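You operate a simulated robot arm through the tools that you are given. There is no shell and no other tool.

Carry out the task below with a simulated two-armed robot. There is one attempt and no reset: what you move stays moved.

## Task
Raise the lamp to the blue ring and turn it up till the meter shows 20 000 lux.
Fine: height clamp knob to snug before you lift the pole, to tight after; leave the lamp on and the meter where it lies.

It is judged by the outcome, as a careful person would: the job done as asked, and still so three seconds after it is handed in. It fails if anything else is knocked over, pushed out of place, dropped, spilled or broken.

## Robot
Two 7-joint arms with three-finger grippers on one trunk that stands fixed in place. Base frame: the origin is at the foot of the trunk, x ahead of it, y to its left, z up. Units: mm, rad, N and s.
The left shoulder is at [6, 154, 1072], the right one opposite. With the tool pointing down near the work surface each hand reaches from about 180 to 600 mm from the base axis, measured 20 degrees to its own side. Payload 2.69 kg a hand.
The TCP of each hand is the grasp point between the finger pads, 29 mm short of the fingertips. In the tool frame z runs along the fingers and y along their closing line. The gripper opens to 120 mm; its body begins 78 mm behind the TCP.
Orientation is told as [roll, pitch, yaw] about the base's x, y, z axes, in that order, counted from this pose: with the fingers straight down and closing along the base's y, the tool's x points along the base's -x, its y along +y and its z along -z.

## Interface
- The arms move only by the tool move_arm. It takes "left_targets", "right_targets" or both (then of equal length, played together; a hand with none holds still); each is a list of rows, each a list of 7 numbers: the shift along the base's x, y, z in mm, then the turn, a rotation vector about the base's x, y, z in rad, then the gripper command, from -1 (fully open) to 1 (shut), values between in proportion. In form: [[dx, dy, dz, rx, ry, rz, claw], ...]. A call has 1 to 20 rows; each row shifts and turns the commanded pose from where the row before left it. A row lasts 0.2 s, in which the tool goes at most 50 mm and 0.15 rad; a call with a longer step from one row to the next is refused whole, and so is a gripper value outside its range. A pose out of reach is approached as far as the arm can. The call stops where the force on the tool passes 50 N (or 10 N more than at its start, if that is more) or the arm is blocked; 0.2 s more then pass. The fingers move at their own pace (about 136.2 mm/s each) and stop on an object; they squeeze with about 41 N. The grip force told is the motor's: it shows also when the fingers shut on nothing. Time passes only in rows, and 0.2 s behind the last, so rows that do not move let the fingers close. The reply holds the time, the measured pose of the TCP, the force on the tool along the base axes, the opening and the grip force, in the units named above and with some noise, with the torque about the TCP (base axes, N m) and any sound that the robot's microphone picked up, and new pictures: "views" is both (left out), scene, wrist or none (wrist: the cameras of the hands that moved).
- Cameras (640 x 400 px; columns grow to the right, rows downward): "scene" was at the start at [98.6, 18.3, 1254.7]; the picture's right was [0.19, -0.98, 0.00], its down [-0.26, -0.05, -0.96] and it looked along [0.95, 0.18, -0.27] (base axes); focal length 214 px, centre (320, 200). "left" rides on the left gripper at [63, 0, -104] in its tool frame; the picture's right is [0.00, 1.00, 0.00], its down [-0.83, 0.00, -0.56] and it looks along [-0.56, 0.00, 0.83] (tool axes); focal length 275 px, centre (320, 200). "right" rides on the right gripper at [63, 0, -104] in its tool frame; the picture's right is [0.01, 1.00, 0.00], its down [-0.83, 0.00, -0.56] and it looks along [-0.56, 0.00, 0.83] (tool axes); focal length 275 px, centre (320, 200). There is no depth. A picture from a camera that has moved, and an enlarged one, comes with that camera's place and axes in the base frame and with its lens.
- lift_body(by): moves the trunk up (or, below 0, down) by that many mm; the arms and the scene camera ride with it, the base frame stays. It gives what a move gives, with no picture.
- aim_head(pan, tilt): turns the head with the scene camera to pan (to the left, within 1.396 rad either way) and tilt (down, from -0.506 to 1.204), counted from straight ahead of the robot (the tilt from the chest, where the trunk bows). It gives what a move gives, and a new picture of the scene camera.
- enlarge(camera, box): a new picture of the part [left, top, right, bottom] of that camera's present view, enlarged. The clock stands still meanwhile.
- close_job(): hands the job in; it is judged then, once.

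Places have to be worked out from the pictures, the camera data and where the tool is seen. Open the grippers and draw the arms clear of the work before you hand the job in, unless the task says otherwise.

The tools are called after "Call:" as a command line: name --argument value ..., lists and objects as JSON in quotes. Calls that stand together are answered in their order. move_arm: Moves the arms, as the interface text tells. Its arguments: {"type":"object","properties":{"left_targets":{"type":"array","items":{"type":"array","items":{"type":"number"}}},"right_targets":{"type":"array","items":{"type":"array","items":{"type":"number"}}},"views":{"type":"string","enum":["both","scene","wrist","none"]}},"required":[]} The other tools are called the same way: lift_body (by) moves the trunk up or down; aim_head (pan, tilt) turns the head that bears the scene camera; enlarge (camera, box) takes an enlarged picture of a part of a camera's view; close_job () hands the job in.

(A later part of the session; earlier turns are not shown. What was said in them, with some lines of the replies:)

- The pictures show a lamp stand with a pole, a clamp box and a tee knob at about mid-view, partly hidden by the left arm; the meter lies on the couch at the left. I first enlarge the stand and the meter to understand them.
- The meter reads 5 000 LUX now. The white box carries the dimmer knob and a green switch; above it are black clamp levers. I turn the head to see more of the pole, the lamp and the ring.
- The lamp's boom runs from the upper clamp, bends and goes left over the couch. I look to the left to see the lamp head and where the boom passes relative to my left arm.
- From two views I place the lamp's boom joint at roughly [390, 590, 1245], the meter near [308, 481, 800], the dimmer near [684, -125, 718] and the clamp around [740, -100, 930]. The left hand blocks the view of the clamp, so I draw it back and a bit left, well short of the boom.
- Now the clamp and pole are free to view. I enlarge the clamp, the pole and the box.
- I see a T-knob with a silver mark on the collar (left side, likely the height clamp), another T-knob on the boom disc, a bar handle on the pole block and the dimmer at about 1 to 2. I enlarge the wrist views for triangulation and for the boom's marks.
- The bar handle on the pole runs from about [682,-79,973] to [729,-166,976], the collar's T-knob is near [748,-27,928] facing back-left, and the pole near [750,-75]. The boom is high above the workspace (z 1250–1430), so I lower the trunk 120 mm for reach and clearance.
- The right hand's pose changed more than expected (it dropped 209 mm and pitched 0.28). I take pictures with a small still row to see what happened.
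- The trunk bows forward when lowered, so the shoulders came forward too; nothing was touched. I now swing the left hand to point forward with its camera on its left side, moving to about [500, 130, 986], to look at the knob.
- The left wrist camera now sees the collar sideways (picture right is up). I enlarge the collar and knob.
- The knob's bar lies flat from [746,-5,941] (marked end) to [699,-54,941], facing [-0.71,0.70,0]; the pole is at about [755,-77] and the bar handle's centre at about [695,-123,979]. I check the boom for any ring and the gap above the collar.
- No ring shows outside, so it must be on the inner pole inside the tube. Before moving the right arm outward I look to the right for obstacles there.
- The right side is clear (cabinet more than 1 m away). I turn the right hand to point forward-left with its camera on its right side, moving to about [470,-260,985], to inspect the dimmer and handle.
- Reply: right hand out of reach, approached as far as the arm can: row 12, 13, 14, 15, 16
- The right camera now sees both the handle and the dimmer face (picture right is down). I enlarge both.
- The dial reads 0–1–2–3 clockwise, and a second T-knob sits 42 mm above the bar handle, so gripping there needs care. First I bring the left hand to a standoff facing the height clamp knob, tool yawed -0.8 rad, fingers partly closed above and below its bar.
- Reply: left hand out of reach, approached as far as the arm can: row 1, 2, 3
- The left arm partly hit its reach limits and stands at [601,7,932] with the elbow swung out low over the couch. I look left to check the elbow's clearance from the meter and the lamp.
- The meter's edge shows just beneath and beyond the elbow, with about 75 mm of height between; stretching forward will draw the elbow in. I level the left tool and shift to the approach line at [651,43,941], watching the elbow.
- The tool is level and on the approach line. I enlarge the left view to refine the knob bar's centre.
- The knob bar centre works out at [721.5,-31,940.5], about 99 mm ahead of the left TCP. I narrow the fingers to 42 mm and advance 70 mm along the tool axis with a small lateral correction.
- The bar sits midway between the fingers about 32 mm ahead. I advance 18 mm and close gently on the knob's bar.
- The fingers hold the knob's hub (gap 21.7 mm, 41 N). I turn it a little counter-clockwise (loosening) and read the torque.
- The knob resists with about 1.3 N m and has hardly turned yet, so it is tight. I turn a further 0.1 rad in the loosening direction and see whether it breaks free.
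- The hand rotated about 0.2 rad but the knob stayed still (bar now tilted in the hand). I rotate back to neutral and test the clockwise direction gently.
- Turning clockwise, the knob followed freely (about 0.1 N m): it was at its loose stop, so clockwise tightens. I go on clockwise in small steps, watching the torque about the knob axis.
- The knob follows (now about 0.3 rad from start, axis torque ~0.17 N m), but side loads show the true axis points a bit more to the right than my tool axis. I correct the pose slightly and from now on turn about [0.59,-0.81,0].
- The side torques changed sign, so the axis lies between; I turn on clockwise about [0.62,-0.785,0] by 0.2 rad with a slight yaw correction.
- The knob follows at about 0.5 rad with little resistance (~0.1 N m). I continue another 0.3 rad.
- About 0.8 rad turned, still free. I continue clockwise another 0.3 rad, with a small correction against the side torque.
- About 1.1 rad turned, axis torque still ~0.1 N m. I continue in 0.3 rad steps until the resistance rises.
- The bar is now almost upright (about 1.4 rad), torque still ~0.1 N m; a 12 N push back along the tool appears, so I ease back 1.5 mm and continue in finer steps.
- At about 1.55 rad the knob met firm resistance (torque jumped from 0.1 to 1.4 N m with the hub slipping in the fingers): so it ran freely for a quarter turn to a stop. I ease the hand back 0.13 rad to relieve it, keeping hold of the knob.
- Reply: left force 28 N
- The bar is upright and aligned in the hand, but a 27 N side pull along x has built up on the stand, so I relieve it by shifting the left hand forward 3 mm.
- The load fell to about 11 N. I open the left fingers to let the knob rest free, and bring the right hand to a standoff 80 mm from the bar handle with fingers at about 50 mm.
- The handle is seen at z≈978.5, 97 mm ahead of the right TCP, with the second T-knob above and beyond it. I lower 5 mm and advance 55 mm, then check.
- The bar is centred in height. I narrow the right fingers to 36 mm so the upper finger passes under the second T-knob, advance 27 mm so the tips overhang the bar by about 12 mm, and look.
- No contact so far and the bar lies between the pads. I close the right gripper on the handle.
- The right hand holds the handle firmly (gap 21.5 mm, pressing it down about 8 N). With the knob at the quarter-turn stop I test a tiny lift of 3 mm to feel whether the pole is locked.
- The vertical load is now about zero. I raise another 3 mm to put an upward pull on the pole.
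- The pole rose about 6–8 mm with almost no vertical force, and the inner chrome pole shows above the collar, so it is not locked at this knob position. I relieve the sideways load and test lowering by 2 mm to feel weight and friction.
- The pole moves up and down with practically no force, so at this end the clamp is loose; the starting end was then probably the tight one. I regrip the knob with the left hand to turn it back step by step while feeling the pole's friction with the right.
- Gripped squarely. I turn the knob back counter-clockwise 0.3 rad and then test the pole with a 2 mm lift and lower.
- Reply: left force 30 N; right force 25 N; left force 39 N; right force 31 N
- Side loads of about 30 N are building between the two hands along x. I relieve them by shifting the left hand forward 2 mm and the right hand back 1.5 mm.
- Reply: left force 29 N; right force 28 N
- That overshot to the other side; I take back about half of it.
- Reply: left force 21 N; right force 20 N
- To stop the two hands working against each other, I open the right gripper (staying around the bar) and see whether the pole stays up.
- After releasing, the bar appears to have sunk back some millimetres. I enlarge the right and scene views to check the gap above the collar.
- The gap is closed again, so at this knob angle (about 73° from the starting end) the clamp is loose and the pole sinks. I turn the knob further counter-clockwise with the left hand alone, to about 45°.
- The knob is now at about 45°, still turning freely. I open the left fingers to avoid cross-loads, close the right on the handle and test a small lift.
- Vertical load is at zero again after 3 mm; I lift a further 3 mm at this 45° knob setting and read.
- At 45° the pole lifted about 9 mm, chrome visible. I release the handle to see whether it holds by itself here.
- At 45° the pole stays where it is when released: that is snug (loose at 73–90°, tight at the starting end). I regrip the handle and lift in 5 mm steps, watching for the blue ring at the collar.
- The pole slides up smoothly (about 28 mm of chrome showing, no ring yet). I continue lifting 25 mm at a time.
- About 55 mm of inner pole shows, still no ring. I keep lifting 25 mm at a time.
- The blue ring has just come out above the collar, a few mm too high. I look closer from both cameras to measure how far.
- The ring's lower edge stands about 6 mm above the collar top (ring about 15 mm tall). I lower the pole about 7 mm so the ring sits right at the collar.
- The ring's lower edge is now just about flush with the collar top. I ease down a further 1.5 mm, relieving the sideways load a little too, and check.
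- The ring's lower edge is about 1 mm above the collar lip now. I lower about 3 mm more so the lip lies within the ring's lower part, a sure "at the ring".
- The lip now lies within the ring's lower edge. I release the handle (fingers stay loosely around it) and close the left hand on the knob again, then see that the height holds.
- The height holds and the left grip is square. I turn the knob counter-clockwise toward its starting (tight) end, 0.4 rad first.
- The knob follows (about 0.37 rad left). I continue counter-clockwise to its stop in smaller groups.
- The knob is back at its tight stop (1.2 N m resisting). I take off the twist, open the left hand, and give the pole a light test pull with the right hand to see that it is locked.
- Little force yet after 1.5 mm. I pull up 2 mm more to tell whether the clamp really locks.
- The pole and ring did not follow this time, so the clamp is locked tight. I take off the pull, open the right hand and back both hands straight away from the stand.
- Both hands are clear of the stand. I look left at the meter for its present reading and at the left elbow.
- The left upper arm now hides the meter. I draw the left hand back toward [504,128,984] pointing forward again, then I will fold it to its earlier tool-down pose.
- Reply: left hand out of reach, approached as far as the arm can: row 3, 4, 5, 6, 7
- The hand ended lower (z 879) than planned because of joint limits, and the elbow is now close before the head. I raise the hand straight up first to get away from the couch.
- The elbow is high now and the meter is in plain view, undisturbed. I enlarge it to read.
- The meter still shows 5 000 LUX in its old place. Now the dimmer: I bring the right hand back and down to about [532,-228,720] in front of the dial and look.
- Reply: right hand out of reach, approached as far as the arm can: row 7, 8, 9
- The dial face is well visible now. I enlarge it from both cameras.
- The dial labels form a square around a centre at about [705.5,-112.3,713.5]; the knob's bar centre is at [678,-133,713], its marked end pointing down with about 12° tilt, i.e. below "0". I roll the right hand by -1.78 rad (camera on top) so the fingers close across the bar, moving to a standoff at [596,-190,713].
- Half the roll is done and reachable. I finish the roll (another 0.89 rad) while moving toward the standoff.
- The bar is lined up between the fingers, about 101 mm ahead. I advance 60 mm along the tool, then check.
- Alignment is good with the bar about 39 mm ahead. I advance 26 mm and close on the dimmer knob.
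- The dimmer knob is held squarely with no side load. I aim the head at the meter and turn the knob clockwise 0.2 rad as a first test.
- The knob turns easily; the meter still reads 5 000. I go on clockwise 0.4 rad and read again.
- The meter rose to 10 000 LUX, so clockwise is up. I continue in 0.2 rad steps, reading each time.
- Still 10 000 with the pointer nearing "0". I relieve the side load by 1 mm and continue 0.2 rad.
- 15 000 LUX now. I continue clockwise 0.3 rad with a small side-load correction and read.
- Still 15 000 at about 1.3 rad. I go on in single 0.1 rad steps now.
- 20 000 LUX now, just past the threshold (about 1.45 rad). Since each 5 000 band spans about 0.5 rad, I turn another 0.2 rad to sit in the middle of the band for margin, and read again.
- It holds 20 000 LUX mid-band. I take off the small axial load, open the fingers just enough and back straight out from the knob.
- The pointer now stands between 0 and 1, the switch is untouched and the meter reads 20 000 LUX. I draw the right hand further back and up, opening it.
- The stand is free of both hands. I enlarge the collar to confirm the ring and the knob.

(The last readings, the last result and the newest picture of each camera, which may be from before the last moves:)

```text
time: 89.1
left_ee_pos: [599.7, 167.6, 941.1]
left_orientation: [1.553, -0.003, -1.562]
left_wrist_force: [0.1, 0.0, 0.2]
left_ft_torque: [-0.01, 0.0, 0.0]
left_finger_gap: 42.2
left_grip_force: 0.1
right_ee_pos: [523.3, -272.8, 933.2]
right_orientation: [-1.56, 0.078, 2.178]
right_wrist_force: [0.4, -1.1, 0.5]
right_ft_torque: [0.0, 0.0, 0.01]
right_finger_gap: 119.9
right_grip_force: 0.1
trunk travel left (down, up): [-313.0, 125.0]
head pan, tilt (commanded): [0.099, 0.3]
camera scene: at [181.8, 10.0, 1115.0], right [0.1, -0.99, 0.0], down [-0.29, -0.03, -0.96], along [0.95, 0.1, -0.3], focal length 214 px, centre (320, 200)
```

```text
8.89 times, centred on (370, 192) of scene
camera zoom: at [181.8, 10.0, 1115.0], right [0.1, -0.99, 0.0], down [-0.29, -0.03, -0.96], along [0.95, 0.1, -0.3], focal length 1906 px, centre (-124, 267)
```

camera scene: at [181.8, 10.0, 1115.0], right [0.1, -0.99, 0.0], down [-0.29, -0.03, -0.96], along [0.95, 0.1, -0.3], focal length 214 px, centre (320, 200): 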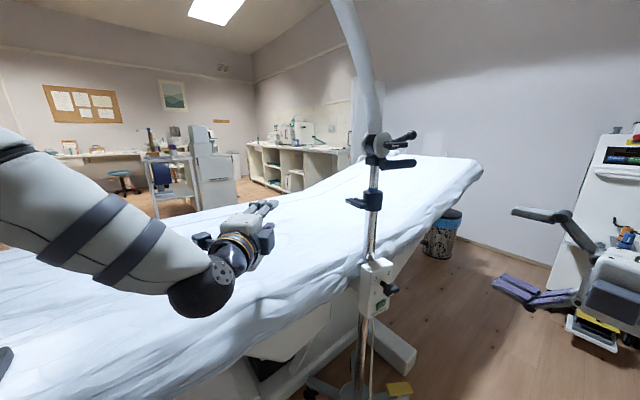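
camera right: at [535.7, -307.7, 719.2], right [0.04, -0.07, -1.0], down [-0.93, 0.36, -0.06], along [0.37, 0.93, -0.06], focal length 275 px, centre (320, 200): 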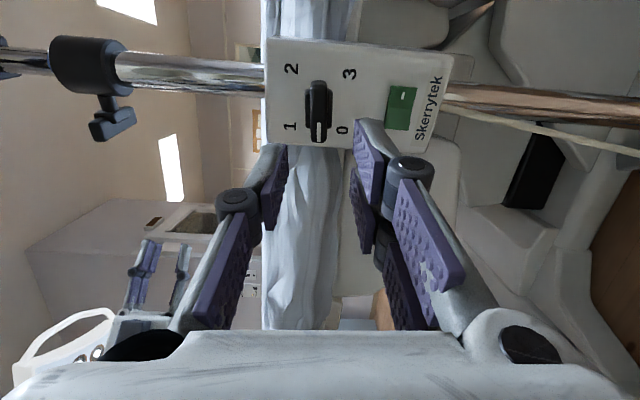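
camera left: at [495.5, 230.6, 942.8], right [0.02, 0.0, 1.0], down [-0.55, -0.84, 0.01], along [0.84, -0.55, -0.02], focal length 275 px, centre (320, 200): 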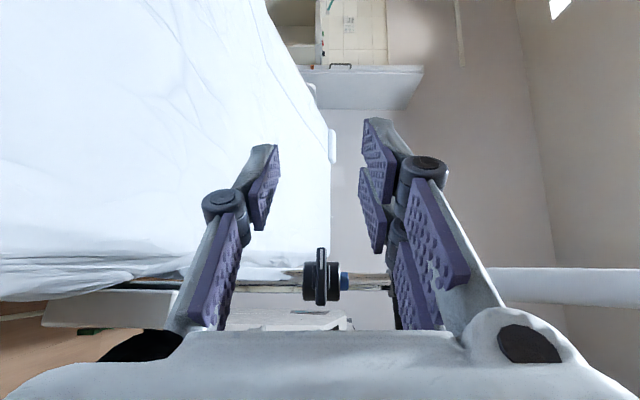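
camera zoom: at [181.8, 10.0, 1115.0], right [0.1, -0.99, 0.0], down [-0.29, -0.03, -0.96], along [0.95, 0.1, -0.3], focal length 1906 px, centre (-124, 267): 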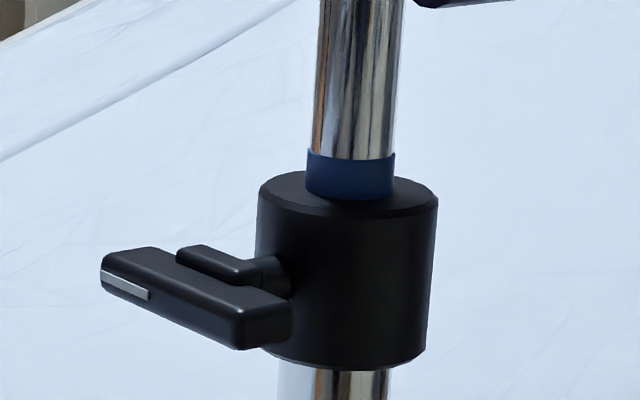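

The ring sits at the collar and the clamp knob lies in its tight position. I open the left gripper and move that hand a bit further away from the stand, watching its elbow.

Call:
move_arm --left_targets '[[0, 15, 6, 0, 0, 0, -0.3], [0, 15, 6, 0, 0, 0, -0.7], [0, 15, 6, 0, 0, 0, -1], [0, 15, 6, 0, 0, 0, -1]]' --views "scene"

Call:
aim_head --pan 0.95 --tilt 0.5

Call:
enlarge --camera "scene" --box '[250, 195, 310, 245]'

```text
time: 90.1
left_ee_pos: [600.6, 229.5, 962.6]
left_orientation: [1.552, -0.002, -1.561]
left_wrist_force: [-0.9, -0.7, -0.3]
left_ft_torque: [0.01, -0.03, 0.01]
left_finger_gap: 119.8
left_grip_force: 0.1
right_ee_pos: [523.4, -272.4, 933.8]
right_orientation: [-1.558, 0.079, 2.181]
right_wrist_force: [0.4, 0.2, -0.3]
right_ft_torque: [0.0, 0.01, -0.01]
right_finger_gap: 119.9
right_grip_force: 0.1
trunk travel left (down, up): [-313.0, 125.0]
head pan, tilt (commanded): [0.099, 0.3]
camera scene: at [181.7, 10.1, 1115.0], right [0.1, -1.0, 0.0], down [-0.29, -0.03, -0.96], along [0.95, 0.09, -0.3], focal length 214 px, centre (320, 200)
```

scene: 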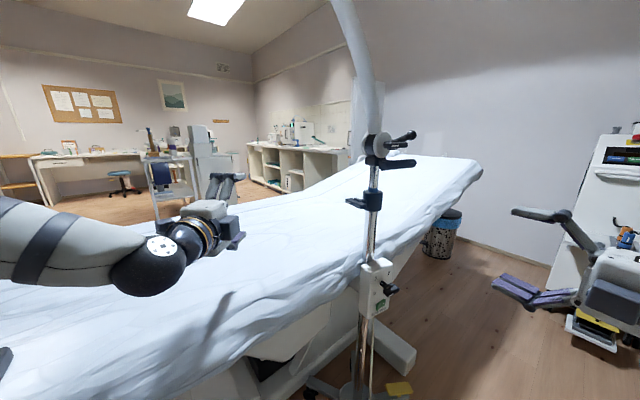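

```text
time: 91.3
left_ee_pos: [599.5, 229.9, 963.7]
left_orientation: [1.553, -0.004, -1.563]
left_wrist_force: [0.3, 0.0, 0.4]
left_ft_torque: [0.01, 0.0, -0.03]
left_finger_gap: 120.0
left_grip_force: 0.1
right_ee_pos: [522.7, -272.0, 934.5]
right_orientation: [-1.559, 0.079, 2.181]
right_wrist_force: [0.6, -0.5, -0.7]
right_ft_torque: [0.0, -0.01, 0.03]
right_finger_gap: 120.1
right_grip_force: 0.0
trunk travel left (down, up): [-313.0, 125.0]
head pan, tilt (commanded): [0.949, 0.499]
camera scene: at [141.9, 74.6, 1096.6], right [0.81, -0.58, 0.0], down [-0.28, -0.39, -0.88], along [0.51, 0.71, -0.48], focal length 214 px, centre (320, 200)
```

scene: 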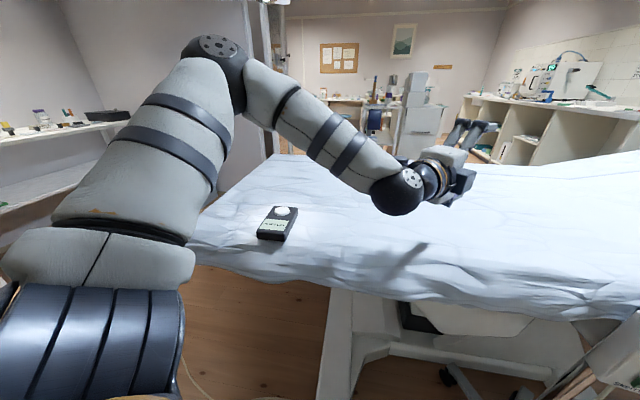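

```text
8.00 times, centred on (280, 220) of scene
camera zoom: at [141.9, 74.6, 1096.6], right [0.81, -0.58, 0.0], down [-0.28, -0.39, -0.88], along [0.51, 0.71, -0.48], focal length 1716 px, centre (640, 40)
```

zoom: 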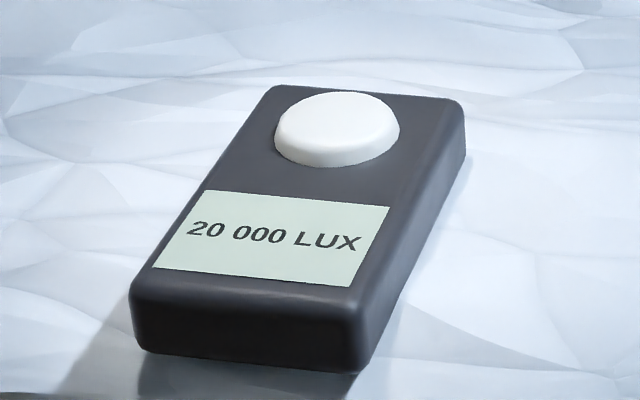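

The meter still reads 20 000 LUX and lies where it lay; both grippers are open. I check once that the lamp head and boom are free of the left elbow.

Call:
aim_head --pan 0.85 --tilt -0.15

```text
time: 92.3
left_ee_pos: [600.3, 229.1, 962.4]
left_orientation: [1.553, -0.004, -1.561]
left_wrist_force: [-0.3, -0.3, -0.4]
left_ft_torque: [0.02, -0.02, 0.02]
left_finger_gap: 120.1
left_grip_force: 0.1
right_ee_pos: [522.6, -273.4, 934.1]
right_orientation: [-1.558, 0.078, 2.181]
right_wrist_force: [0.0, 0.6, 1.0]
right_ft_torque: [0.0, -0.01, -0.01]
right_finger_gap: 120.1
right_grip_force: 0.1
trunk travel left (down, up): [-313.0, 125.0]
head pan, tilt (commanded): [0.85, -0.15]
camera scene: at [145.2, 64.8, 1155.9], right [0.75, -0.66, 0.0], down [0.1, 0.11, -0.99], along [0.65, 0.74, 0.15], focal length 214 px, centre (320, 200)
```

scene: 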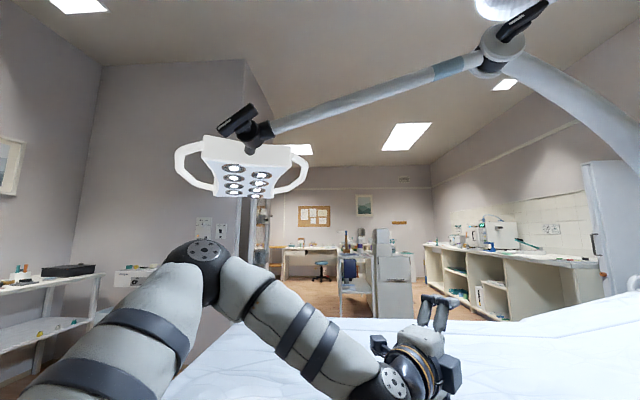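

The lamp is lit and hangs free, well above the left elbow. The ring is at the collar, the clamp knob is tight, and the meter shows 20 000 LUX. Both hands are open and clear, so I hand the job in.

Call:
close_job

```text
The job is handed in.
```

I raised the lamp to the blue ring, locked it there, and turned it up until the meter showed 20 000 lux. I handed the job in and have not seen a verdict.

- **Height clamp:** I found snug by feel, at about 45° from the tight end, where the pole slides but stays put when let go. While finding it I turned the knob right through to loose. There I lifted the pole a few millimetres as a test, and it sank back about 5 mm to its rest when released. The actual lift was done at snug.
- **Tight:** The knob is back at its tight stop. A light test pull on the handle did not move the pole.
- **Ring:** The top of the clamp collar lies within the lower edge of the ring. About 13 mm of the roughly 15 mm ring shows above it.
- **Light:** The dimmer stands between 0 and 1. The meter only shows steps of 5 000, so I set the knob near the middle of the 20 000 step. It still read 20 000 after I let go and drew the hands back.
- **Everything else:** The lamp is on and the meter is where it lay. I saw nothing knocked, pushed or dropped. The side loads on the stand reached about 38 N while both hands were on it.
- **Robot:** Both grippers are open. The right hand is about 300 mm from the pole, and the left hand hovers over the couch, about 290 mm from the clamp knob. The trunk is still 120 mm lower than at the start.
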